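You operate a simulated robot arm through the tools that you are given. There is no shell and no other tool.

Carry out the task below with a simulated robot arm. There is one attempt and no reset: what you move stays moved.

## Task
Sand the rough patch off the pale door, then wipe the sawdust off the table board.
Fine: orange sanding block and green dust cloth go back where they lay. Tip and ram nothing that leans or stands free. Pinch, break and dent nothing; leave nothing switched on. What is to be rubbed or washed off counts as gone when no trace of it is left.
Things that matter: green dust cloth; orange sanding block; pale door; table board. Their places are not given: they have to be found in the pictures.

It is judged by the outcome, as a careful person would: the job done as asked, and still so three seconds after it is handed in. It fails if anything else is knocked over, pushed out of place, dropped, spilled or broken. Flat cloth is picked up by pressing the open fingertips on it (5 to 10 N) and closing them slowly along it; thin cloth reads only 2 to 8 mm in the jaws.

## Robot
A 7-joint arm with a two-finger parallel gripper, fixed in place. Base frame: the origin is on the floor under the middle of its stand, x ahead of it, y to its left, z up. Units: m, degrees, N and s.
With the tool pointing down near the work surface it reaches from about 0.4 to 0.9 m from the base axis. Its first joint turns from -143.0 to 143.0 degrees. Payload 3 kg.
The tool frame sits at the grasp point between the pads (the TCP): z along the fingers, y along the line on which they close. The tips reach 0.03 m beyond it. Largest opening 0.094 m; finger width 0.028, thickness 0.01; the body of the gripper, 0.05 by 0.096 m, starts 0.055 m behind the TCP.
Orientation is that of the tool frame in the base frame, as a unit quaternion [x, y, z, w]. With the fingers straight down and closing along the base's y, the tool's x points along the base's -x, its y along +y and its z along -z.

## Interface
- The arm moves only by the tool servo_tool. Its arguments are lists of equal length, an entry for each row: "offset": the shift along the base's x, y, z in cm, a list of three; "dr": the turn, a rotation vector about the base's x, y, z in degrees, a list of three; "fingers": the finger opening in cm, from 0 to 9.4. In form: {"offset": [[x, y, z], ...], "dr": [[rx, ry, rz], ...], "fingers": [fingers, ...]}. A call has 1 to 20 rows; each row is the pose to reach, as a shift and turn from the pose commanded when the call began. A row lasts 0.2 s, in which the tool goes at most 0.05 m and 8.6 degrees; a call with a longer step from one row to the next is refused whole, and so is a gripper value outside its range. A pose out of reach is approached as far as the arm can. The call stops where the force on the tool passes 40 N (or 10 N more than at its start, if that is more) or the arm is blocked; 0.2 s more then pass. The fingers move at their own pace (about 0.072 m/s each) and stop on an object; they squeeze with about 22 N. The grip force told is the motor's: it shows also when the fingers shut on nothing. Time passes only in rows, and 0.2 s behind the last, so rows that repeat a pose let the fingers close. The reply holds the time, the measured pose of the TCP, the force on the tool along the base axes, the opening and the grip force, in the units named above and with some noise, with the torque about the TCP (base axes, N m) and any sound that the robot's microphone picked up.
- Cameras (640 x 400 px; columns grow to the right, rows downward): "scene" is fixed at [0.0614, 0.6497, 1.6705]; the picture's right is [-0.51, -0.86, 0.00], its down [-0.57, 0.34, -0.75] and it looks along [0.65, -0.38, -0.66] (base axes); focal length 360 px, centre (320, 200). "wrist" rides on the gripper at [0.076, 0.014, -0.102] in the tool frame; the picture's right is [-0.18, 0.98, 0.00], its down [-0.75, -0.14, -0.64] and it looks along [-0.63, -0.12, 0.77] (tool axes); focal length 243 px, centre (320, 200).
- capture(camera): a new picture of that camera. The clock stands still meanwhile.
- pixel_to_xyz(camera, pixels): for up to 12 pixels [column, row] of the newest picture of that camera ("zoom" is the newest enlarged one), the place [x, y, z] in the base frame of the surface seen there, good to about 0.003 m, but the place of the scene camera against the robot may be out by one fixed shift of up to 0.025 m in any direction. The clock stands still meanwhile.
- inspect(camera, box): a new picture of the part [left, top, right, bottom] of that camera's present view, enlarged. The clock stands still meanwhile.
- sign_off(): hands the job in; it is judged then, once.

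Open the gripper and draw the arm clear of the work before you hand the job in, unless the task says otherwise.

The tools are called as name(argument=value, ...) on one line, values as JSON. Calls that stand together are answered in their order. servo_tool: Moves the arm, as the interface text tells. Its arguments: {"type":"object","properties":{"offset":{"type":"array"},"dr":{"type":"array"},"fingers":{"type":"array"}},"required":["offset","dr","fingers"]} The other tools are called the same way: capture (camera) takes a picture; pixel_to_xyz (camera, pixels) gives the place of the surface under pixels of a picture; inspect (camera, box) takes an enlarged picture of a part of a camera's view; sign_off () hands the job in.

At the start:

```text
clock: 0.0
tool_pos: [0.5345, -0.0042, 1.1514]
tool_rot: [0.001, 1.0, 0.0, 0.0]
contact_force: [0.6, 0.4, 0.5]
ft_torque: [-0.01, -0.01, 0.01]
finger_gap: 0.094
grasp_force: 0.0
```

scene: 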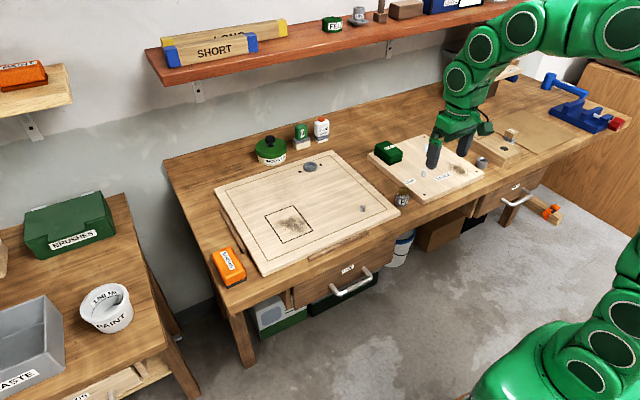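
wrist: 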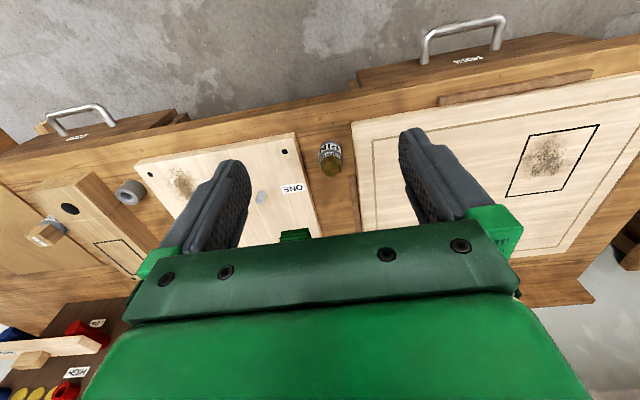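

I start by looking closely at the scene: the pale door with the framed rough patch (around 290,225), orange block (228,265), a green object on the table board (388,152).

inspect(camera="scene", box=[190, 130, 420, 300])

inspect(camera="scene", box=[350, 70, 640, 250])

inspect(camera="scene", box=[0, 30, 220, 400])

```text
2.35 times, centred on (305, 215) of scene
```

zoom: 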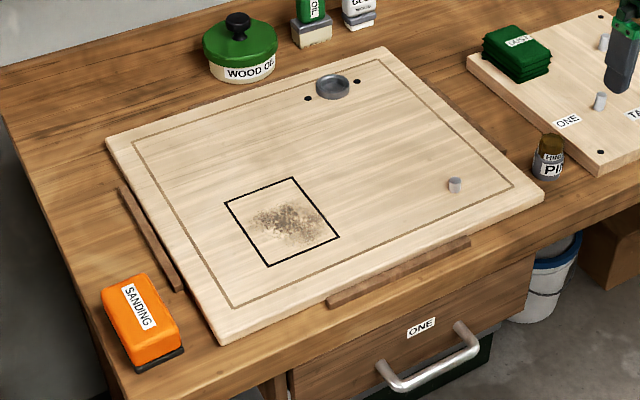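

```text
2.21 times, centred on (495, 160) of scene
```

zoom: 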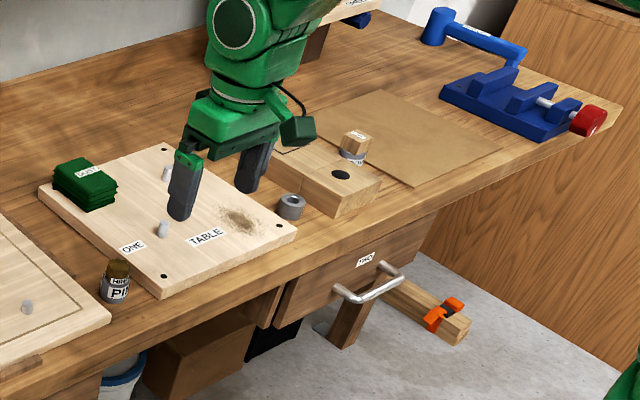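

```text
1.08 times, centred on (110, 215) of scene (not enlarged: the box is as wide or as high as the picture)
```

zoom: 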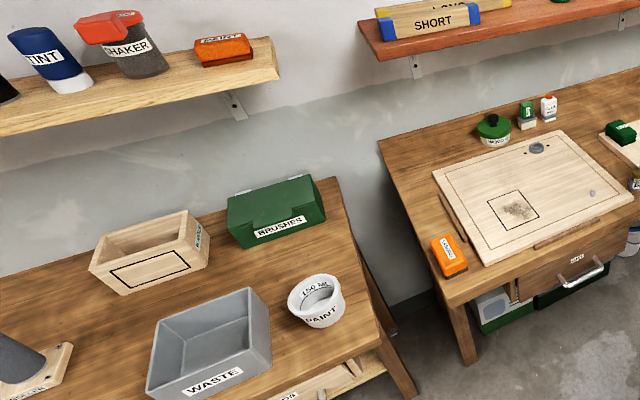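

The cloth is the folded green stack labelled "DUST" on the table board and the sanding block is at the left bench edge. I get rough coordinates of the main points from the scene camera and the wrist camera.

pixel_to_xyz(camera="scene", pixels=[[228, 262], [230, 252], [240, 284], [272, 217], [296, 207], [311, 229], [287, 243], [292, 224], [388, 150], [458, 170], [215, 192], [262, 276]])

pixel_to_xyz(camera="scene", pixels=[[400, 212], [326, 150], [368, 153], [414, 202], [485, 172], [420, 132], [363, 209], [424, 173], [402, 198], [310, 166], [260, 155], [466, 165]])

capture(camera="wrist")

pixel_to_xyz(camera="wrist", pixels=[[598, 125], [529, 134], [507, 196], [568, 188], [545, 158], [184, 184], [261, 197], [297, 134], [136, 160], [295, 236], [330, 150], [292, 188]])

```text
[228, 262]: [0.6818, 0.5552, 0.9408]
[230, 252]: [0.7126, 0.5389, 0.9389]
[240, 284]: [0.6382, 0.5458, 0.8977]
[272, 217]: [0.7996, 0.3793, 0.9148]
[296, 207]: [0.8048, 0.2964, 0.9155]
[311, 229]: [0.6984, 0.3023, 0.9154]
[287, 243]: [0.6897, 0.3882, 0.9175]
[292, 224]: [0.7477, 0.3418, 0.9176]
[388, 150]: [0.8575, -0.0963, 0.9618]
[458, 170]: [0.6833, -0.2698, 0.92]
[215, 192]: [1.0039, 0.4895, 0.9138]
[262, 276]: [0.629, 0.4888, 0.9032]
```

```text
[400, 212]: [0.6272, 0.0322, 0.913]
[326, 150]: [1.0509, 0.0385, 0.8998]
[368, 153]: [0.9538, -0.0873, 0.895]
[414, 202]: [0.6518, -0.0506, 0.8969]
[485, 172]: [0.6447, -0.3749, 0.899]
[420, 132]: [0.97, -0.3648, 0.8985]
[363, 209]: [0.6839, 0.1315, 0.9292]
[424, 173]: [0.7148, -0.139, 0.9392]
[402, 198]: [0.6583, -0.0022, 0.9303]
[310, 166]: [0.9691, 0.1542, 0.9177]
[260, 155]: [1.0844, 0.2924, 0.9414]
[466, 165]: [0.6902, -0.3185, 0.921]
```

```text
taken
```

wrist: 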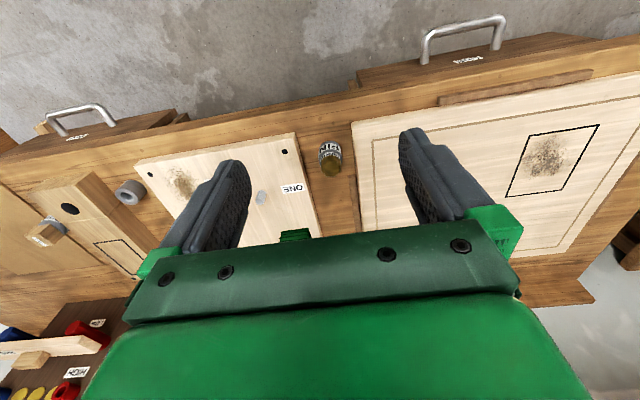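

```text
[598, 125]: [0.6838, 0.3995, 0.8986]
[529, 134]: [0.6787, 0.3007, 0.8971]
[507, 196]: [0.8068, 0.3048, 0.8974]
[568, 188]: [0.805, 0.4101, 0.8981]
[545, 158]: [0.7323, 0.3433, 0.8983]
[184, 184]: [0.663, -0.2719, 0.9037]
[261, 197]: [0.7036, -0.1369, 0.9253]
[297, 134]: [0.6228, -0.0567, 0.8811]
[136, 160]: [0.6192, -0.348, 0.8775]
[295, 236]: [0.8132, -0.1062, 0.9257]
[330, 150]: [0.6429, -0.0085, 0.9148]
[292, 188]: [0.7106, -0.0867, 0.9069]
```

Scene readings sit about 1.2 cm in x and 1.7 cm in z above the wrist ones. I check the shelves and side table for clearance before moving the arm over the sanding block.

pixel_to_xyz(camera="scene", pixels=[[70, 100], [20, 75], [60, 68], [160, 85], [260, 68], [110, 310], [70, 225], [20, 330], [228, 310], [380, 45], [245, 262], [213, 262]])

servo_tool(offset=[[0, 4, 0], [0, 8, 0], [0, 12, 0], [0, 16, 0], [0, 20, 0], [0, 24, 0], [0, 28, 0], [0, 32, 0], [0, 36, 0], [0, 40, 0], [0, 44, 0], [0, 46, 0]], dr=[[0, 0, 0], [0, 0, 0], [0, 0, 0], [0, 0, 0], [0, 0, 0], [0, 0, 0], [0, 0, 0], [0, 0, 0], [0, 0, 0], [0, 0, 0], [0, 0, 0], [0, 0, 0]], fingers=[9.4, 9.4, 9.4, 9.4, 9.4, 9.4, 9.4, 9.4, 9.4, 9.4, 9.4, 9.4])

```text
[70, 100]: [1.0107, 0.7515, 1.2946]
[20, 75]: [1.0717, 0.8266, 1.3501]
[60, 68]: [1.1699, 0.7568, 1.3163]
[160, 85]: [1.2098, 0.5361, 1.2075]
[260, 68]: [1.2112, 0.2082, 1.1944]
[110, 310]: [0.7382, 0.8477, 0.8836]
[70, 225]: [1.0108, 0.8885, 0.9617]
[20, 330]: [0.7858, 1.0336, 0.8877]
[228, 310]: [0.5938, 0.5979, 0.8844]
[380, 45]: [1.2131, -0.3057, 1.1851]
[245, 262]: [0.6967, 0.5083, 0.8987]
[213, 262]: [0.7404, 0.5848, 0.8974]
```

```text
clock: 2.6
tool_pos: [0.5342, 0.4549, 1.1521]
tool_rot: [0.0, 1.0, 0.0, 0.0]
contact_force: [0.8, 0.8, 0.4]
ft_torque: [0.03, 0.0, -0.02]
finger_gap: 0.094
grasp_force: 0.1
```

The arm is over the left half of the bench; I take wrist and scene pictures.

capture(camera="wrist")

capture(camera="scene")

```text
taken
```

wrist: 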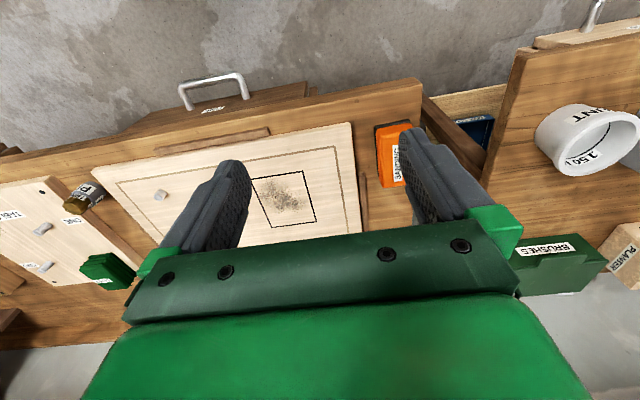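

```text
taken
```

scene: 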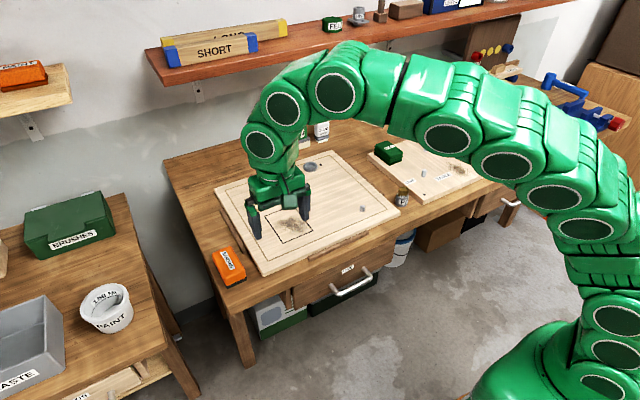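

The block appears in the wrist view near (395,155) and the patch near (285,198). I enlarge both.

inspect(camera="wrist", box=[340, 80, 460, 220])

pixel_to_xyz(camera="wrist", pixels=[[376, 129], [383, 187], [378, 125], [408, 121], [403, 187], [394, 155], [249, 181], [301, 171], [315, 221], [270, 227], [361, 195], [348, 132]])

inspect(camera="wrist", box=[240, 160, 340, 235])

```text
2.86 times, centred on (400, 150) of wrist
```

zoom: 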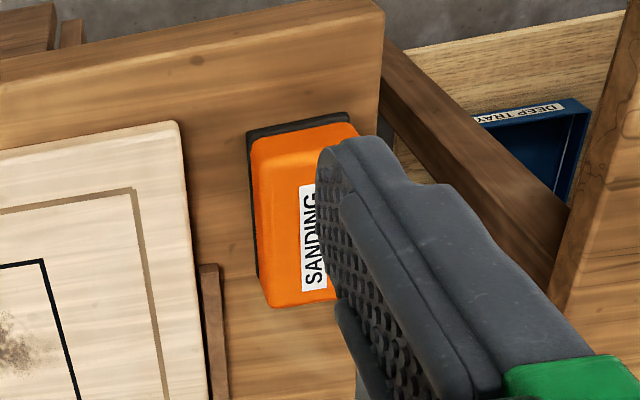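

```text
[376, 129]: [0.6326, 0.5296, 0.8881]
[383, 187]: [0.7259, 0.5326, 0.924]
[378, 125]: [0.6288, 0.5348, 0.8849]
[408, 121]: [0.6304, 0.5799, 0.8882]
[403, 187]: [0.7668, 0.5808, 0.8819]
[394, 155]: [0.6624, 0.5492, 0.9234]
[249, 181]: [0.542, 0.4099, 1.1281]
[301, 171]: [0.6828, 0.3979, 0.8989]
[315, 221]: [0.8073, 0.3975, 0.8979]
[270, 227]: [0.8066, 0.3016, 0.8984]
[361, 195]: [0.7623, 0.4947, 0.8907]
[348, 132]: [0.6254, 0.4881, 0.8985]
```

```text
5.33 times, centred on (290, 198) of wrist
```

zoom: 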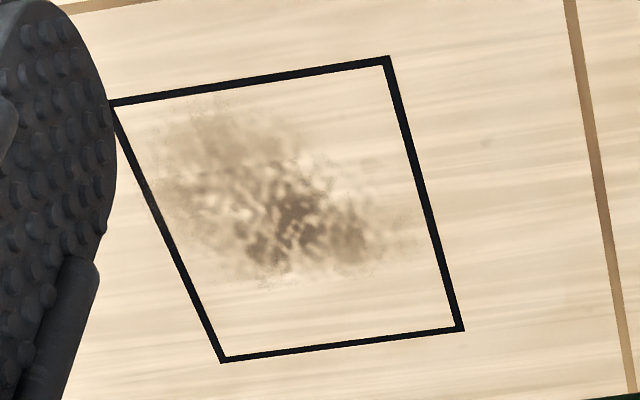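

Frame spans x 0.68–0.81, y 0.30–0.40 at z≈0.898; the block is near x 0.63–0.73, y 0.53–0.58, top z 0.924. I shift left so that the block lies between the fingers in the view.

servo_tool(offset=[[0, 4, 0], [0, 8, -2], [0, 10, -5], [0, 10, -8]], dr=[[0, 0, 0], [0, 0, 0], [0, 0, 0], [0, 0, 0]], fingers=[9.4, 9.4, 9.4, 9.4])

capture(camera="wrist")

inspect(camera="wrist", box=[250, 80, 410, 240])

```text
clock: 3.6
tool_pos: [0.5366, 0.5582, 1.0709]
tool_rot: [0.0, 1.0, 0.0, 0.0]
contact_force: [0.0, -0.2, 0.0]
ft_torque: [-0.01, -0.01, -0.02]
finger_gap: 0.0938
grasp_force: 0.1
```

```text
taken
```

wrist: 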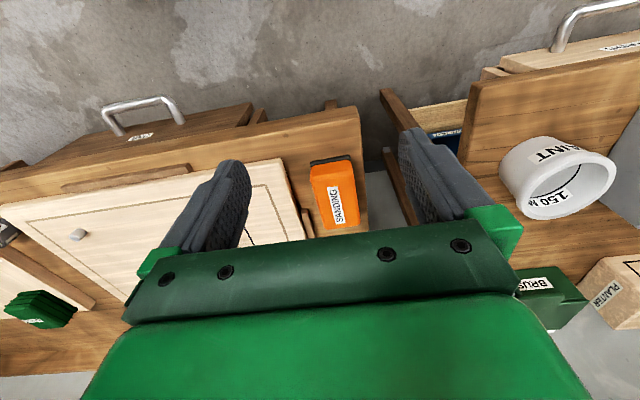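

```text
2.50 times, centred on (330, 160) of wrist
```

zoom: 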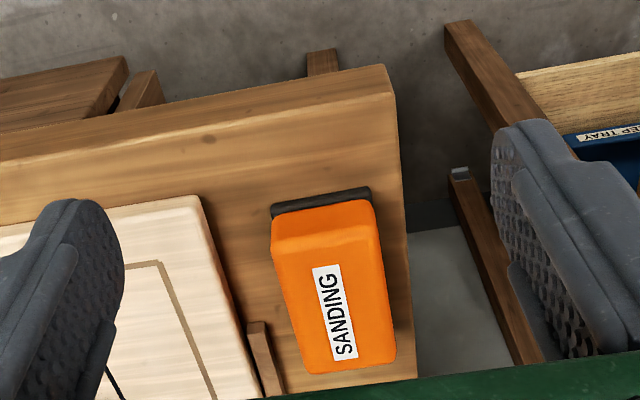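

The block is fully visible in the enlarged view; I measure its corners (zoom pixels around 270–395, 185–375).

pixel_to_xyz(camera="zoom", pixels=[[276, 240], [372, 228], [305, 370], [392, 358], [335, 300], [272, 206], [370, 190], [274, 214], [372, 203], [405, 200], [411, 370], [250, 260]])

pixel_to_xyz(camera="zoom", pixels=[[200, 200], [245, 320], [262, 325], [255, 390], [388, 70], [285, 350], [300, 290], [360, 280], [384, 300], [288, 310], [320, 240], [350, 350]])

```text
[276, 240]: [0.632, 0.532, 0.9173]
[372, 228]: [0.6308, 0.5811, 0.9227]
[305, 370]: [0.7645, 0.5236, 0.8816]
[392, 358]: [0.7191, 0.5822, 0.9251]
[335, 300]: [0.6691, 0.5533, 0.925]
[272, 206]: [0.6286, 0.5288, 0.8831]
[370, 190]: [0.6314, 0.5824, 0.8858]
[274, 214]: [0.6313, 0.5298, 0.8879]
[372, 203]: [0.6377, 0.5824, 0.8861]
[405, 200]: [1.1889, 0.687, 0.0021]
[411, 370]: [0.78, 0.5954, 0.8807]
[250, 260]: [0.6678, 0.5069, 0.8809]
```

```text
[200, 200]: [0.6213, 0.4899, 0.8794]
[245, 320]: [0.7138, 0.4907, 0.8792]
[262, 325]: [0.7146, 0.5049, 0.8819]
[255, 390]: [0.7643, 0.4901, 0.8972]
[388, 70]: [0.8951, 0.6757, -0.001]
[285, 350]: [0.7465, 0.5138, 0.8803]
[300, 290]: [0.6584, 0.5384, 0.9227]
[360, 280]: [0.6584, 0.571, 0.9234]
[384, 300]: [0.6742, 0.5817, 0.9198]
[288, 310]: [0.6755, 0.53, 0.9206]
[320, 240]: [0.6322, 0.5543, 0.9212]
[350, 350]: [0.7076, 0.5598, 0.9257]
```

The block measures x 0.630–0.725, y 0.530–0.583, top 0.925 on the bench at 0.880, aligned with x. I move above it at (0.677, 0.556) first and check the reach.

servo_tool(offset=[[4, 0, 0], [8, 0, 0], [12, 0, 0], [14, 0, -2], [14.1, 0, -5], [14.1, 0, -6], [14.1, 0, -6]], dr=[[0, 0, 0], [0, 0, 0], [0, 0, 0], [0, 0, 0], [0, 0, 0], [0, 0, 0], [0, 0, 0]], fingers=[8, 7.6, 7.6, 7.6, 7.6, 7.6, 7.6])

capture(camera="wrist")

capture(camera="scene")

```text
clock: 5.2
tool_pos: [0.6754, 0.5558, 1.0114]
tool_rot: [0.0, 1.0, 0.0, 0.0]
contact_force: [0.6, -0.1, -0.2]
ft_torque: [0.0, -0.03, 0.02]
finger_gap: 0.0759
grasp_force: 0.0
out of reach, approached as far as the arm can: row 3, 4, 5
```

```text
taken
```

wrist: 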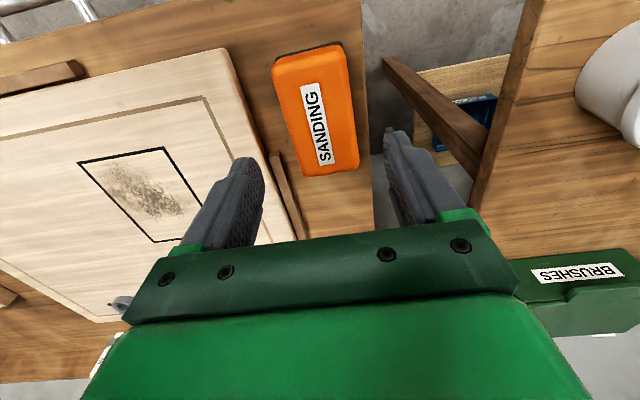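

```text
taken
```

scene: 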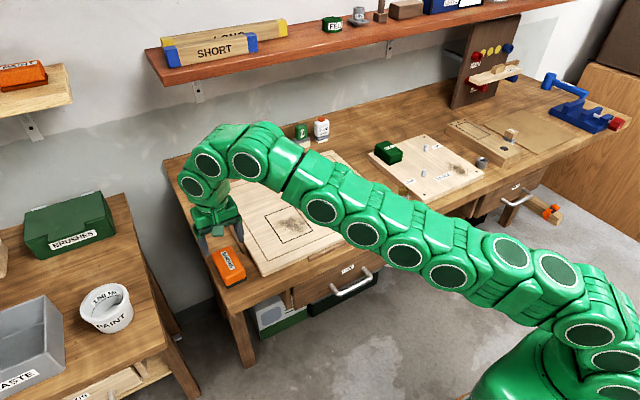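

Reach is fine at the lower height (row 3–5 limit was at the higher altitude). I re-measure the block from this nearer view (corners near (275,60), (345,45), (307,175), (357,168)).

pixel_to_xyz(camera="wrist", pixels=[[273, 75], [346, 62], [303, 172], [355, 163], [318, 115], [282, 110], [350, 100], [276, 55], [342, 43], [300, 160], [290, 220], [275, 155]])

inspect(camera="wrist", box=[230, 30, 390, 240])

```text
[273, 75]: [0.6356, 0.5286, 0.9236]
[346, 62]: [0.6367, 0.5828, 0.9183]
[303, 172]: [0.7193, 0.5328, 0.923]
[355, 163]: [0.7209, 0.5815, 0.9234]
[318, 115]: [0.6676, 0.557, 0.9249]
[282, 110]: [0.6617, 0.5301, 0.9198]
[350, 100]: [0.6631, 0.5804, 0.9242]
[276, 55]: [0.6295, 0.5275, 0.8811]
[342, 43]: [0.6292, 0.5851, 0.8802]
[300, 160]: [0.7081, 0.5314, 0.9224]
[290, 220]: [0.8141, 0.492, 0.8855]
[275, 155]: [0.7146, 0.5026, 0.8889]
```

```text
1.90 times, centred on (310, 135) of wrist
```

zoom: 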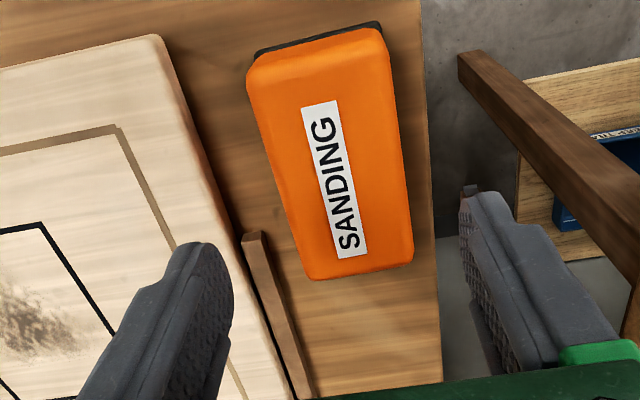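

Block centre is (0.677, 0.556). I descend 9 cm to TCP z≈0.921 with the fingers at 7.6 cm, without closing yet.

servo_tool(offset=[[0, 0, -3], [0, 0, -5.5], [0, 0, -7.5], [0, 0, -8.5], [0.1, 0, -9], [0.1, 0, -9]], dr=[[0, 0, 0], [0, 0, 0], [0, 0, 0], [0, 0, 0], [0, 0, 0], [0, 0, 0]], fingers=[7.6, 7.6, 7.6, 7.6, 7.6, 7.6])

capture(camera="wrist")

inspect(camera="scene", box=[180, 190, 300, 310])

```text
clock: 6.6
tool_pos: [0.6766, 0.5553, 0.9197]
tool_rot: [0.0, 1.0, -0.001, 0.0]
contact_force: [-0.1, -0.9, -0.2]
ft_torque: [-0.03, 0.0, 0.04]
finger_gap: 0.0763
grasp_force: 0.0
```

```text
taken
```

wrist: 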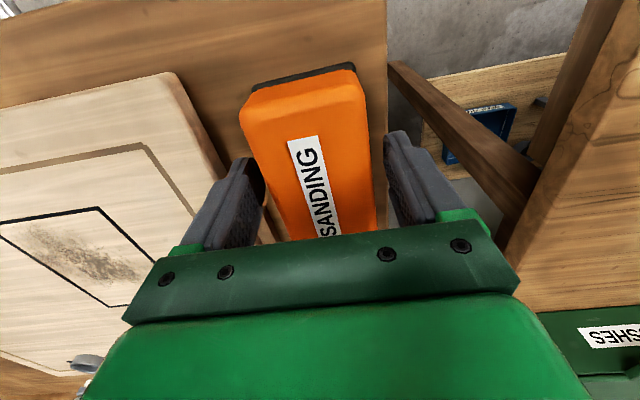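

```text
3.33 times, centred on (240, 250) of scene
```

zoom: 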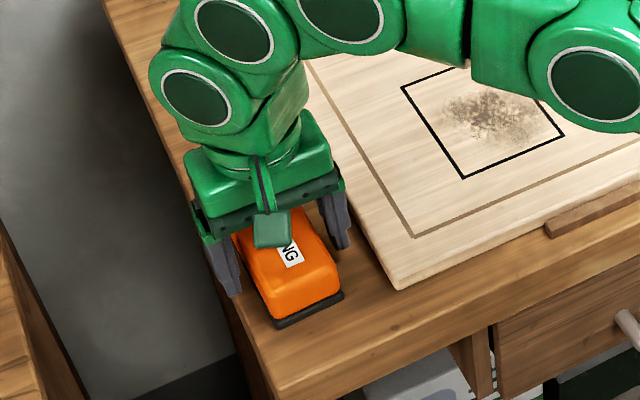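

The fingers straddle the block evenly. I close them in steps to grip it.

servo_tool(offset=[[0, 0, 0], [0, 0, 0], [0, 0, 0], [0, 0, 0], [0, 0, 0]], dr=[[0, 0, 0], [0, 0, 0], [0, 0, 0], [0, 0, 0], [0, 0, 0]], fingers=[6.5, 5.8, 5.2, 4.6, 4.6])

```text
clock: 7.8
tool_pos: [0.6758, 0.5552, 0.9206]
tool_rot: [0.001, 1.0, 0.0, 0.0]
contact_force: [0.0, 0.5, -0.3]
ft_torque: [-0.03, 0.06, 0.07]
finger_gap: 0.0602
grasp_force: 22.4
```

The fingers stopped at 6.0 cm with 22 N: the block is held. I lift it slowly and check.

servo_tool(offset=[[0, 0, 1], [0, 0, 2.5], [0, 0, 4.5], [0, 0, 6], [0, 0, 6]], dr=[[0, 0, 0], [0, 0, 0], [0, 0, 0], [0, 0, 0], [0, 0, 0]], fingers=[4.6, 4.6, 4.6, 4.6, 4.6])

capture(camera="wrist")

inspect(camera="scene", box=[180, 170, 300, 310])

```text
clock: 9.0
tool_pos: [0.677, 0.5569, 0.9798]
tool_rot: [0.0, 1.0, 0.0, -0.001]
contact_force: [0.0, -0.1, -0.1]
ft_torque: [0.03, 0.01, -0.02]
finger_gap: 0.0555
grasp_force: 21.9
```

```text
taken
```

wrist: 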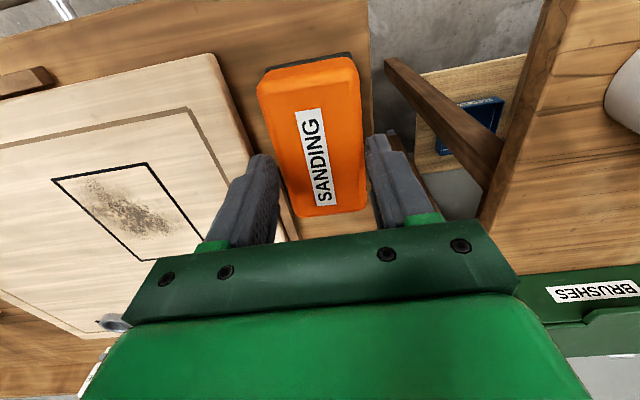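

```text
2.86 times, centred on (240, 240) of scene
```

zoom: 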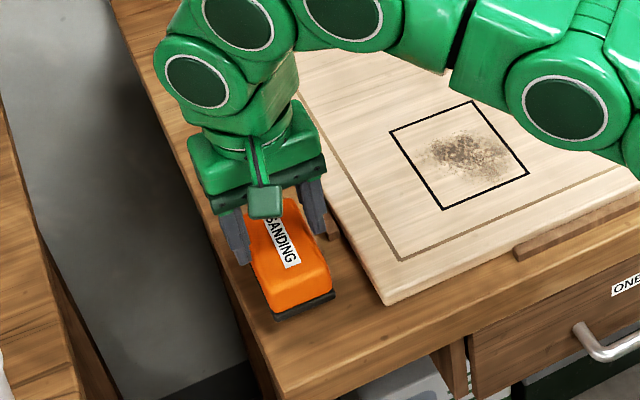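

The gap reads 5.55 cm, but I am not sure the block came up; I measure its top height in the pictures.

pixel_to_xyz(camera="wrist", pixels=[[312, 130], [262, 90], [355, 75], [300, 212], [363, 200], [267, 68], [350, 54], [340, 150], [280, 160], [270, 210], [380, 160], [310, 225]])

inspect(camera="wrist", box=[220, 40, 420, 250])

```text
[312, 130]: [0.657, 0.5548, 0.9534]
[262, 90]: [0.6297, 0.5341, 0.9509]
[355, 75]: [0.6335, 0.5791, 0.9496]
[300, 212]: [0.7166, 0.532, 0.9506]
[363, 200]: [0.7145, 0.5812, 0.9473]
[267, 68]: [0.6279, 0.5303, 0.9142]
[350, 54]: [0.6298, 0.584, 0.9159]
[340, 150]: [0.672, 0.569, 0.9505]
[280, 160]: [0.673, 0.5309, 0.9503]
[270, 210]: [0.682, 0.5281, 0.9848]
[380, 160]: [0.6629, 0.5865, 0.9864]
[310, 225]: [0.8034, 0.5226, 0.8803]
```

```text
1.90 times, centred on (320, 145) of wrist
```

zoom: 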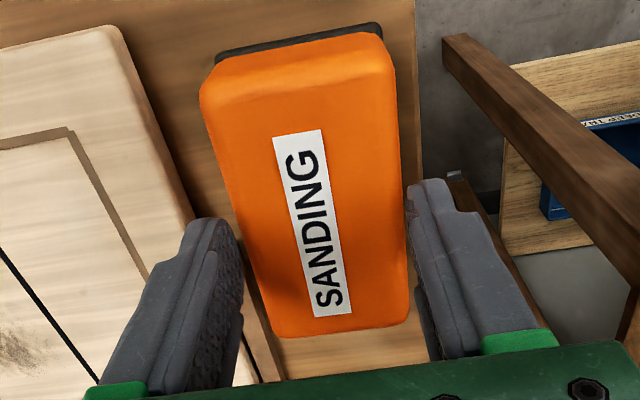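

The block's top is at 0.951 (raised only ~2.8 cm while I went up 6 cm), so it slipped down and is held just by the fingertips. I gently set it back down and will re-grip deeper.

servo_tool(offset=[[0, 0, -0.7], [0, 0, -1.4], [0, 0, -2], [0, 0, -2.4], [0, 0, -2.6]], dr=[[0, 0, 0], [0, 0, 0], [0, 0, 0], [0, 0, 0], [0, 0, 0]], fingers=[4.6, 4.6, 4.6, 4.6, 4.6])

capture(camera="wrist")

inspect(camera="scene", box=[180, 170, 300, 310])

pixel_to_xyz(camera="wrist", pixels=[[312, 130], [318, 160], [340, 120], [300, 110], [267, 80]])

```text
clock: 10.2
tool_pos: [0.6751, 0.5575, 0.9543]
tool_rot: [-0.001, 1.0, -0.001, 0.0]
contact_force: [0.0, 0.5, -0.9]
ft_torque: [0.02, -0.01, 0.03]
finger_gap: 0.0554
grasp_force: 21.6
```

```text
taken
```

wrist: 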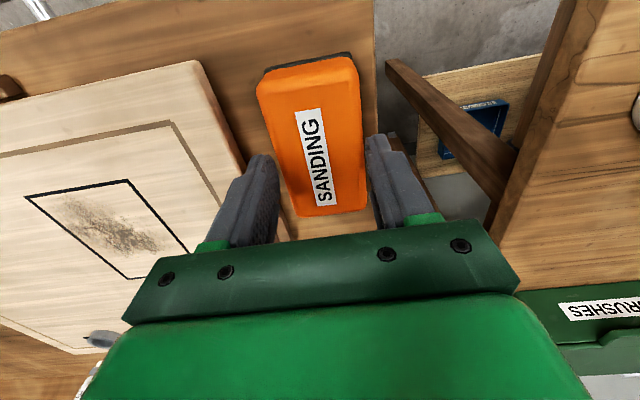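

```text
2.86 times, centred on (240, 240) of scene
```

zoom: 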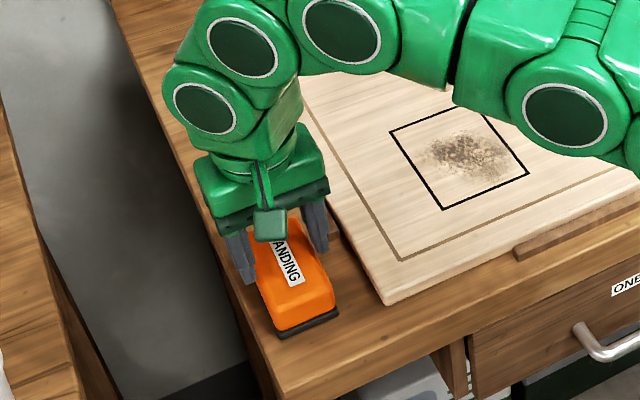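

```text
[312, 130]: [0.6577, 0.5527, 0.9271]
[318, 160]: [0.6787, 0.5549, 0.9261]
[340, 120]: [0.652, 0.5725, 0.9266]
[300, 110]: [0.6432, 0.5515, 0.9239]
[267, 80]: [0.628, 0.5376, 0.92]
```

Top is now at 0.926, so the block is a millimetre or so above its resting height, centred at about y 0.555. I lower the last 2 mm watching the force, then open.

servo_tool(offset=[[0, 0, -0.1], [0, 0, -0.2], [0, 0, -0.2]], dr=[[0, 0, 0], [0, 0, 0], [0, 0, 0]], fingers=[4.6, 4.6, 4.6])

```text
clock: 11.0
tool_pos: [0.6753, 0.5567, 0.9533]
tool_rot: [0.0, 1.0, 0.0, 0.001]
contact_force: [-5.5, -5.1, 16.5]
ft_torque: [-0.33, 0.27, -0.14]
finger_gap: 0.0551
grasp_force: 22.3
```

Contact force 16.5 N up: the block stands on the bench. I back off 1 mm and open the fingers.

servo_tool(offset=[[0, 0, 0.15], [0, 0, 0.15], [0, 0, 0.15], [0, 0, 0.15]], dr=[[0, 0, 0], [0, 0, 0], [0, 0, 0], [0, 0, 0]], fingers=[4.6, 5.8, 6.8, 7.6])

capture(camera="wrist")

inspect(camera="wrist", box=[220, 40, 420, 250])

pixel_to_xyz(camera="wrist", pixels=[[312, 130], [258, 95], [355, 78], [297, 210], [365, 200], [267, 68], [350, 55], [275, 140], [358, 130]])

```text
clock: 12.0
tool_pos: [0.6759, 0.5566, 0.9534]
tool_rot: [0.0, 1.0, 0.0, 0.001]
contact_force: [0.2, 0.1, -0.7]
ft_torque: [-0.01, 0.03, -0.04]
finger_gap: 0.0762
grasp_force: 0.0
```

```text
taken
```

wrist: 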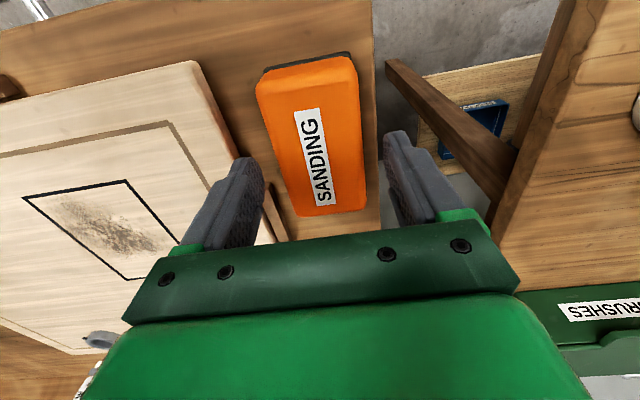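

```text
1.90 times, centred on (320, 145) of wrist
```

zoom: 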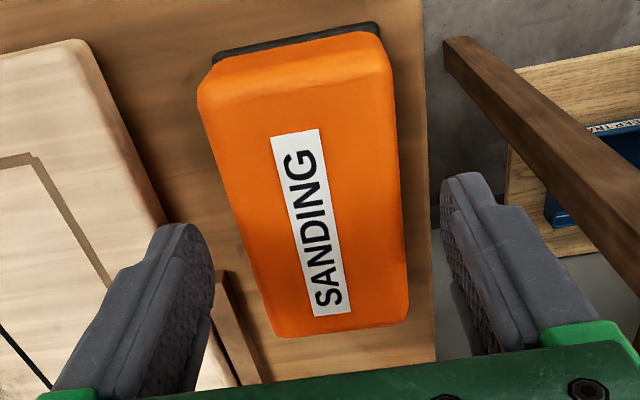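

```text
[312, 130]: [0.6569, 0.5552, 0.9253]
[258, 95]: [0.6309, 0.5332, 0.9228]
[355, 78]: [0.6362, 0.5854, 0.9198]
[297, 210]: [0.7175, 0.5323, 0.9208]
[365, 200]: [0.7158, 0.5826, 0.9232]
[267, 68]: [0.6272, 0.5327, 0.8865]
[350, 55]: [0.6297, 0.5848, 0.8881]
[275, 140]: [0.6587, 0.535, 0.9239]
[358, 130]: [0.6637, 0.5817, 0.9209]
```

The block is back at its original spot, undisturbed. I descend 2.6 cm (tips just above the dark base) and close again, then watch the gap.

servo_tool(offset=[[0, 0, -1.5], [0, 0, -2.6], [0, 0, -2.6], [0, 0, -2.6], [0, 0, -2.6], [0, 0, -2.6], [0, 0, -2.6], [0, 0, -2.6], [0, 0, -2.6], [0, 0, -2.6]], dr=[[0, 0, 0], [0, 0, 0], [0, 0, 0], [0, 0, 0], [0, 0, 0], [0, 0, 0], [0, 0, 0], [0, 0, 0], [0, 0, 0], [0, 0, 0]], fingers=[7.6, 7.6, 7.0, 6.4, 5.8, 5.3, 4.8, 4.4, 4.4, 4.4])

```text
clock: 14.2
tool_pos: [0.6758, 0.556, 0.9286]
tool_rot: [0.0, 1.0, 0.001, 0.001]
contact_force: [3.7, 1.9, 18.6]
ft_torque: [0.07, -0.08, -0.09]
finger_gap: 0.0554
grasp_force: 21.9
```

Gap 5.54 cm and 22 N grip, with ~18 N upward push, likely tips resting on the base flange. I raise 0.3 cm and look at force and block height.

servo_tool(offset=[[0, 0, 0.15], [0, 0, 0.3], [0, 0, 0.3]], dr=[[0, 0, 0], [0, 0, 0], [0, 0, 0]], fingers=[4.4, 4.4, 4.4])

capture(camera="wrist")

pixel_to_xyz(camera="wrist", pixels=[[312, 150], [318, 170], [340, 150], [300, 130], [267, 120]])

```text
clock: 15.0
tool_pos: [0.6759, 0.5565, 0.9295]
tool_rot: [0.0, 1.0, -0.001, -0.001]
contact_force: [0.0, 0.0, -0.5]
ft_torque: [-0.03, -0.03, 0.01]
finger_gap: 0.0557
grasp_force: 22.1
```

```text
taken
```

wrist: 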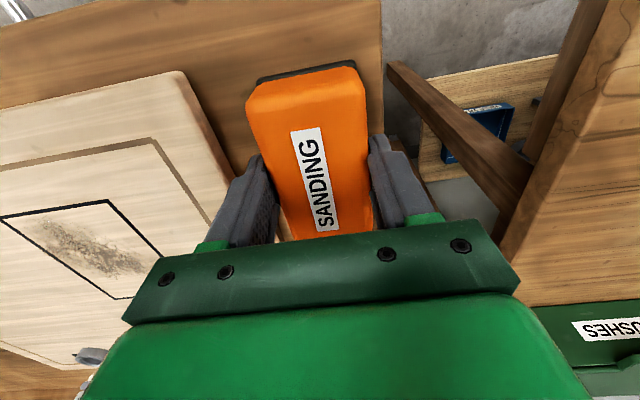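

```text
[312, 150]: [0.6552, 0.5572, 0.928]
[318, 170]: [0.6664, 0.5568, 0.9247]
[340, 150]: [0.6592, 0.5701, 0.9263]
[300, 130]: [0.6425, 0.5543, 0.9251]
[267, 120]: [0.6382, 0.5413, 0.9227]
```

Force is back to zero with the grip on. I lift 2 cm slowly and re-measure the top.

servo_tool(offset=[[0, 0, 0.3], [0, 0, 0.6], [0, 0, 1.0], [0, 0, 1.5], [0, 0, 2.0], [0, 0, 2.0]], dr=[[0, 0, 0], [0, 0, 0], [0, 0, 0], [0, 0, 0], [0, 0, 0], [0, 0, 0]], fingers=[4.4, 4.4, 4.4, 4.4, 4.4, 4.4])

capture(camera="wrist")

pixel_to_xyz(camera="wrist", pixels=[[312, 150], [318, 170], [340, 150], [300, 130], [267, 120], [262, 76], [350, 64]])

```text
clock: 16.4
tool_pos: [0.6766, 0.5568, 0.9511]
tool_rot: [0.0, 1.0, 0.0, 0.0]
contact_force: [0.8, -0.3, -1.1]
ft_torque: [0.0, 0.0, 0.03]
finger_gap: 0.0556
grasp_force: 22.0
```

```text
taken
```

wrist: 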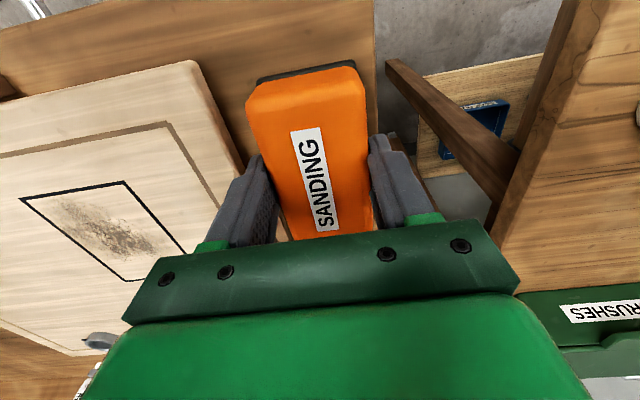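

```text
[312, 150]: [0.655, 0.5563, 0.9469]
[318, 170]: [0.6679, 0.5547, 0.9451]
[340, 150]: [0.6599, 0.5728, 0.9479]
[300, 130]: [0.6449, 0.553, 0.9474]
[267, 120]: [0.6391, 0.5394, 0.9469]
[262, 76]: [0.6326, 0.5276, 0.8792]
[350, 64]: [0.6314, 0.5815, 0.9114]
```

The block now rises with the tool (top 0.947, bottom ≈ TCP − 4.95 cm). I lift to z≈1.0 and carry it over the patch centre (0.745, 0.349).

servo_tool(offset=[[0, 0, 2], [0, 0, 4], [0, -2, 5], [0.7, -5, 5], [1.7, -8, 5], [2.7, -11, 5], [3.7, -14, 5], [4.7, -17, 5], [5.7, -19, 5], [6.8, -20.7, 5], [6.8, -20.7, 5]], dr=[[0, 0, 0], [0, 0, 0], [0, 0, 0], [0, 0, 0], [0, 0, 0], [0, 0, 0], [0, 0, 0], [0, 0, 0], [0, 0, 0], [0, 0, 0], [0, 0, 0]], fingers=[4.4, 4.4, 4.4, 4.4, 4.4, 4.4, 4.4, 4.4, 4.4, 4.4, 4.4])

capture(camera="wrist")

capture(camera="scene")

```text
clock: 18.8
tool_pos: [0.7426, 0.3501, 1.001]
tool_rot: [0.001, 1.0, 0.0, -0.001]
contact_force: [0.0, -0.4, -1.1]
ft_torque: [0.0, -0.01, 0.0]
finger_gap: 0.0555
grasp_force: 21.8
```

```text
taken
```

wrist: 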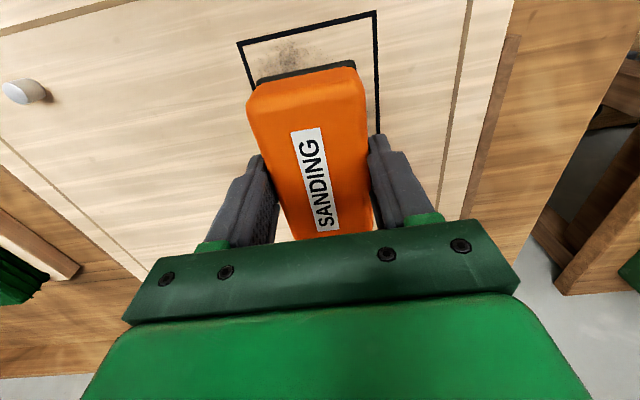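

```text
taken
```

scene: 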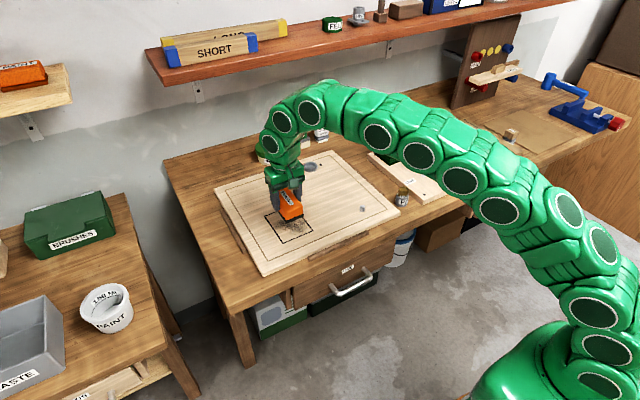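

The block hangs over the frame; I double-check the frame location from this view (corners (239,44), (374,13), edge (378,120)).

pixel_to_xyz(camera="wrist", pixels=[[239, 44], [374, 13], [378, 120], [249, 85], [290, 55], [310, 50], [24, 93], [275, 65], [500, 45]])

inspect(camera="wrist", box=[220, 0, 400, 100])

```text
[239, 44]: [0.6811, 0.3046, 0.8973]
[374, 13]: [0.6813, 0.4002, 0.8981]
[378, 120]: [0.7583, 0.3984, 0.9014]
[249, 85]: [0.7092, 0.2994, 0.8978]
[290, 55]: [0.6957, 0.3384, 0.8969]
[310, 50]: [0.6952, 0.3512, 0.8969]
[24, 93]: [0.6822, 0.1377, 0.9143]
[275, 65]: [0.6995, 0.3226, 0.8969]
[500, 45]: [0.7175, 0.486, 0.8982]
```

```text
3.56 times, centred on (310, 50) of wrist
```

zoom: 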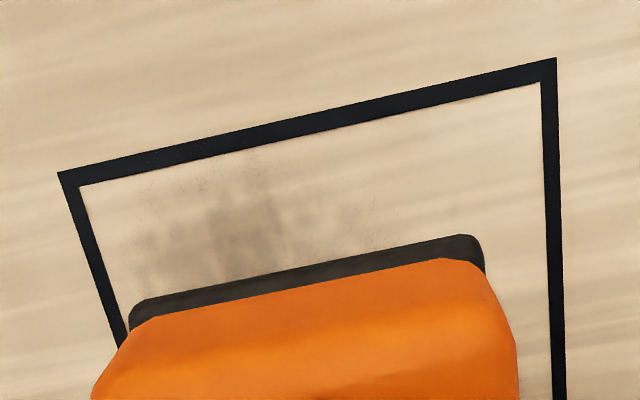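

Door surface is at 0.8975, so contact should come near TCP z 0.947. I descend to 0.951, then in 0.5 mm steps.

servo_tool(offset=[[0, 0, -2.5], [0, 0, -4.2], [0, 0, -5.0], [0, 0, -5.0]], dr=[[0, 0, 0], [0, 0, 0], [0, 0, 0], [0, 0, 0]], fingers=[4.4, 4.4, 4.4, 4.4])

servo_tool(offset=[[0, 0, -0.1], [0, 0, -0.2], [0, 0, -0.3], [0, 0, -0.3]], dr=[[0, 0, 0], [0, 0, 0], [0, 0, 0], [0, 0, 0]], fingers=[4.4, 4.4, 4.4, 4.4])

```text
clock: 19.8
tool_pos: [0.7431, 0.3502, 0.9512]
tool_rot: [0.001, 1.0, 0.0, 0.0]
contact_force: [0.1, -0.9, -1.4]
ft_torque: [0.01, 0.03, 0.03]
finger_gap: 0.0556
grasp_force: 22.2
```

```text
clock: 20.8
tool_pos: [0.7448, 0.3485, 0.9466]
tool_rot: [0.0, 1.0, 0.0, 0.0]
contact_force: [0.0, -0.1, -0.9]
ft_torque: [0.0, 0.03, 0.03]
finger_gap: 0.0555
grasp_force: 22.0
```

No contact yet at 0.947; I go down another 2 mm in small steps.

servo_tool(offset=[[0, 0, -0.05], [0, 0, -0.1], [0, 0, -0.1]], dr=[[0, 0, 0], [0, 0, 0], [0, 0, 0]], fingers=[4.4, 4.4, 4.4])

servo_tool(offset=[[0, 0, -0.05], [0, 0, -0.1], [0, 0, -0.1]], dr=[[0, 0, 0], [0, 0, 0], [0, 0, 0]], fingers=[4.4, 4.4, 4.4])

```text
clock: 21.6
tool_pos: [0.7434, 0.3495, 0.9465]
tool_rot: [-0.001, 1.0, 0.0, 0.0]
contact_force: [0.6, -0.6, 1.3]
ft_torque: [0.04, -0.06, -0.04]
finger_gap: 0.0555
grasp_force: 21.7
```

```text
clock: 22.4
tool_pos: [0.7431, 0.3489, 0.9467]
tool_rot: [0.0, 1.0, 0.0, 0.001]
contact_force: [-6.7, -0.1, 18.6]
ft_torque: [0.49, 0.35, 0.14]
finger_gap: 0.0556
grasp_force: 21.5
```

Contact of ~18 N at a 1 mm press, so stiffness is ~17 N/mm. I ease off 0.5 mm to ~10 N and make a first stroke along x.

servo_tool(offset=[[0, 0, 0.05], [1, 0, 0.05], [2, 0, 0.05], [3, 0, 0.05], [3.5, 0, 0.05], [2.5, 0, 0.05], [1.5, 0, 0.05], [0.5, 0, 0.05], [-0.5, 0, 0.05], [-1.5, 0, 0.05], [-2.5, 0, 0.05], [-3.5, 0, 0.05], [-2.5, 0, 0.05], [-1.5, 0, 0.05], [-0.5, 0, 0.05], [0, 0, 0.05]], dr=[[0, 0, 0], [0, 0, 0], [0, 0, 0], [0, 0, 0], [0, 0, 0], [0, 0, 0], [0, 0, 0], [0, 0, 0], [0, 0, 0], [0, 0, 0], [0, 0, 0], [0, 0, 0], [0, 0, 0], [0, 0, 0], [0, 0, 0], [0, 0, 0]], fingers=[4.4, 4.4, 4.4, 4.4, 4.4, 4.4, 4.4, 4.4, 4.4, 4.4, 4.4, 4.4, 4.4, 4.4, 4.4, 4.4])

capture(camera="wrist")

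inspect(camera="scene", box=[210, 150, 370, 270])

```text
clock: 25.8
tool_pos: [0.7451, 0.349, 0.9463]
tool_rot: [0.0, 1.0, 0.0, 0.0]
contact_force: [-8.9, -0.6, 9.4]
ft_torque: [0.25, 0.24, 0.21]
finger_gap: 0.0551
grasp_force: 22.3
```

```text
taken
```

wrist: 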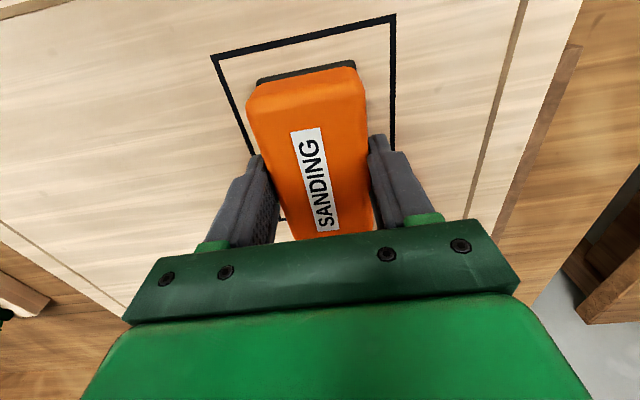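

```text
3.33 times, centred on (290, 210) of scene
```

zoom: 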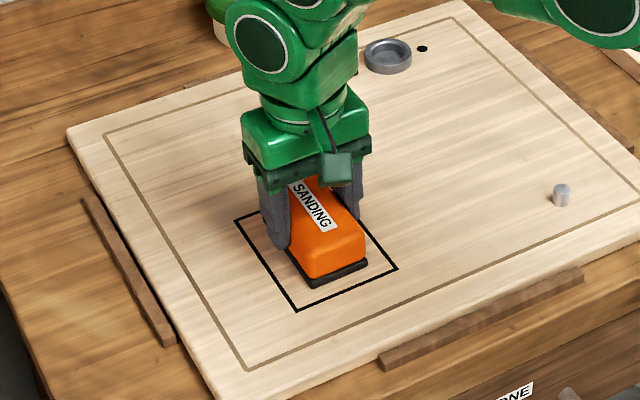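

The patch beside the block is already gone and forces stay ~9 N. I raster the left part of the frame (y +1.5 and +3 cm).

servo_tool(offset=[[0, 0.75, 0], [0, 1.5, 0], [1.2, 1.5, 0], [2.4, 1.5, 0], [3.5, 1.5, 0], [2.3, 1.5, 0], [1.1, 1.5, 0], [-0.1, 1.5, 0], [-1.3, 1.5, 0], [-2.5, 1.5, 0], [-3.5, 1.5, 0], [-3.5, 2.25, 0], [-3.5, 3, 0], [-2.3, 3, 0], [-1.1, 3, 0], [0.1, 3, 0], [1.3, 3, 0], [2.5, 3, 0], [3.5, 3, 0], [3.5, 3, 0]], dr=[[0, 0, 0], [0, 0, 0], [0, 0, 0], [0, 0, 0], [0, 0, 0], [0, 0, 0], [0, 0, 0], [0, 0, 0], [0, 0, 0], [0, 0, 0], [0, 0, 0], [0, 0, 0], [0, 0, 0], [0, 0, 0], [0, 0, 0], [0, 0, 0], [0, 0, 0], [0, 0, 0], [0, 0, 0], [0, 0, 0]], fingers=[4.4, 4.4, 4.4, 4.4, 4.4, 4.4, 4.4, 4.4, 4.4, 4.4, 4.4, 4.4, 4.4, 4.4, 4.4, 4.4, 4.4, 4.4, 4.4, 4.4])

```text
clock: 28.1
tool_pos: [0.7148, 0.3652, 0.9473]
tool_rot: [0.0, 1.0, 0.001, 0.003]
contact_force: [-3.5, -0.5, 10.5]
ft_torque: [0.2, 0.4, -0.03]
finger_gap: 0.0555
grasp_force: 22.2
stopped in row 11: the force on the tool passed its limit at 42 N (the readings are from after the stop); the commanded pose is now the measured one
```

A force spike stopped the stroke at x 0.715, y 0.365; readings are calm now (10.5 N). I look before continuing.

capture(camera="wrist")

inspect(camera="scene", box=[210, 150, 370, 270])

```text
taken
```

wrist: 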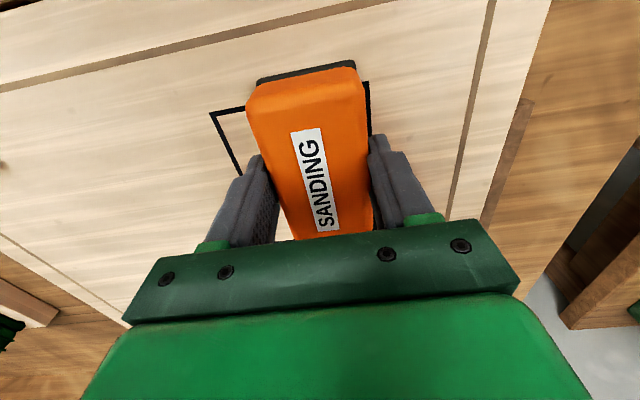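

```text
3.33 times, centred on (290, 210) of scene
```

zoom: 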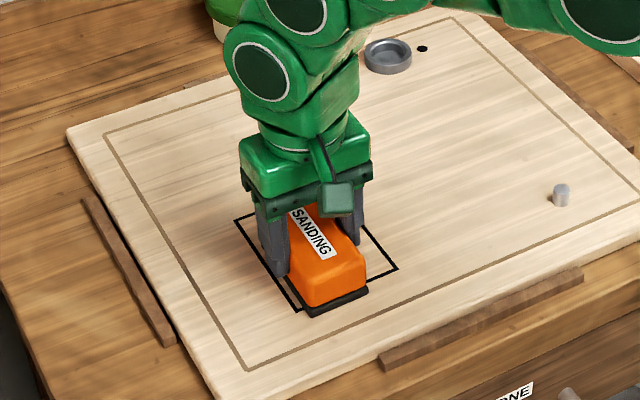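

The block sits unchanged in the grip and the area looks clean; the spike was just press plus friction at stroke end. I continue at the left side with a slightly lighter press and shorter strokes.

servo_tool(offset=[[0.3, 0.5, 0.05], [0.5, 1.2, 0.05], [1.5, 1.2, 0.03], [2.5, 1.2, 0], [3.5, 1.2, -0.03], [4.5, 1.2, -0.05], [5.5, 1.2, -0.05], [6, 1.2, -0.05], [5, 1.2, -0.05], [4, 1.2, -0.04], [3, 1.2, -0.02], [2, 1.2, 0], [1, 1.2, 0.03], [0.5, 1.2, 0.05]], dr=[[0, 0, 0], [0, 0, 0], [0, 0, 0], [0, 0, 0], [0, 0, 0], [0, 0, 0], [0, 0, 0], [0, 0, 0], [0, 0, 0], [0, 0, 0], [0, 0, 0], [0, 0, 0], [0, 0, 0], [0, 0, 0]], fingers=[4.4, 4.4, 4.4, 4.4, 4.4, 4.4, 4.4, 4.4, 4.4, 4.4, 4.4, 4.4, 4.4, 4.4])

```text
clock: 31.1
tool_pos: [0.7196, 0.3758, 0.9469]
tool_rot: [0.0, 1.0, 0.002, 0.002]
contact_force: [10.3, -0.4, 13.7]
ft_torque: [0.25, -0.28, -0.21]
finger_gap: 0.0558
grasp_force: 22.3
```

Left side done at ~14 N. Now I raster the right side of the frame (y 0.335 and 0.320).

servo_tool(offset=[[0.2, -1, 0.02], [0.4, -2, 0.02], [0.5, -3, 0.02], [0.5, -4.2, 0.02], [1.5, -4.2, 0], [2.5, -4.2, -0.03], [3.5, -4.2, -0.05], [4.5, -4.2, -0.06], [5.5, -4.2, -0.06], [5.5, -5.5, -0.06], [4.5, -5.5, -0.06], [3.5, -5.5, -0.04], [2.5, -5.5, -0.03], [1.5, -5.5, 0], [0.5, -5.5, 0.02], [1.5, -5.5, 0], [2.5, -5.5, -0.03], [3.5, -5.5, -0.05], [4.5, -5.5, -0.06], [5.5, -5.5, -0.06]], dr=[[0, 0, 0], [0, 0, 0], [0, 0, 0], [0, 0, 0], [0, 0, 0], [0, 0, 0], [0, 0, 0], [0, 0, 0], [0, 0, 0], [0, 0, 0], [0, 0, 0], [0, 0, 0], [0, 0, 0], [0, 0, 0], [0, 0, 0], [0, 0, 0], [0, 0, 0], [0, 0, 0], [0, 0, 0], [0, 0, 0]], fingers=[4.4, 4.4, 4.4, 4.4, 4.4, 4.4, 4.4, 4.4, 4.4, 4.4, 4.4, 4.4, 4.4, 4.4, 4.4, 4.4, 4.4, 4.4, 4.4, 4.4])

```text
clock: 35.4
tool_pos: [0.7739, 0.3215, 0.9473]
tool_rot: [0.0, 1.0, 0.0, 0.001]
contact_force: [-18.7, 3.3, 21.2]
ft_torque: [0.29, 0.68, 0.09]
finger_gap: 0.0553
grasp_force: 22.2
```

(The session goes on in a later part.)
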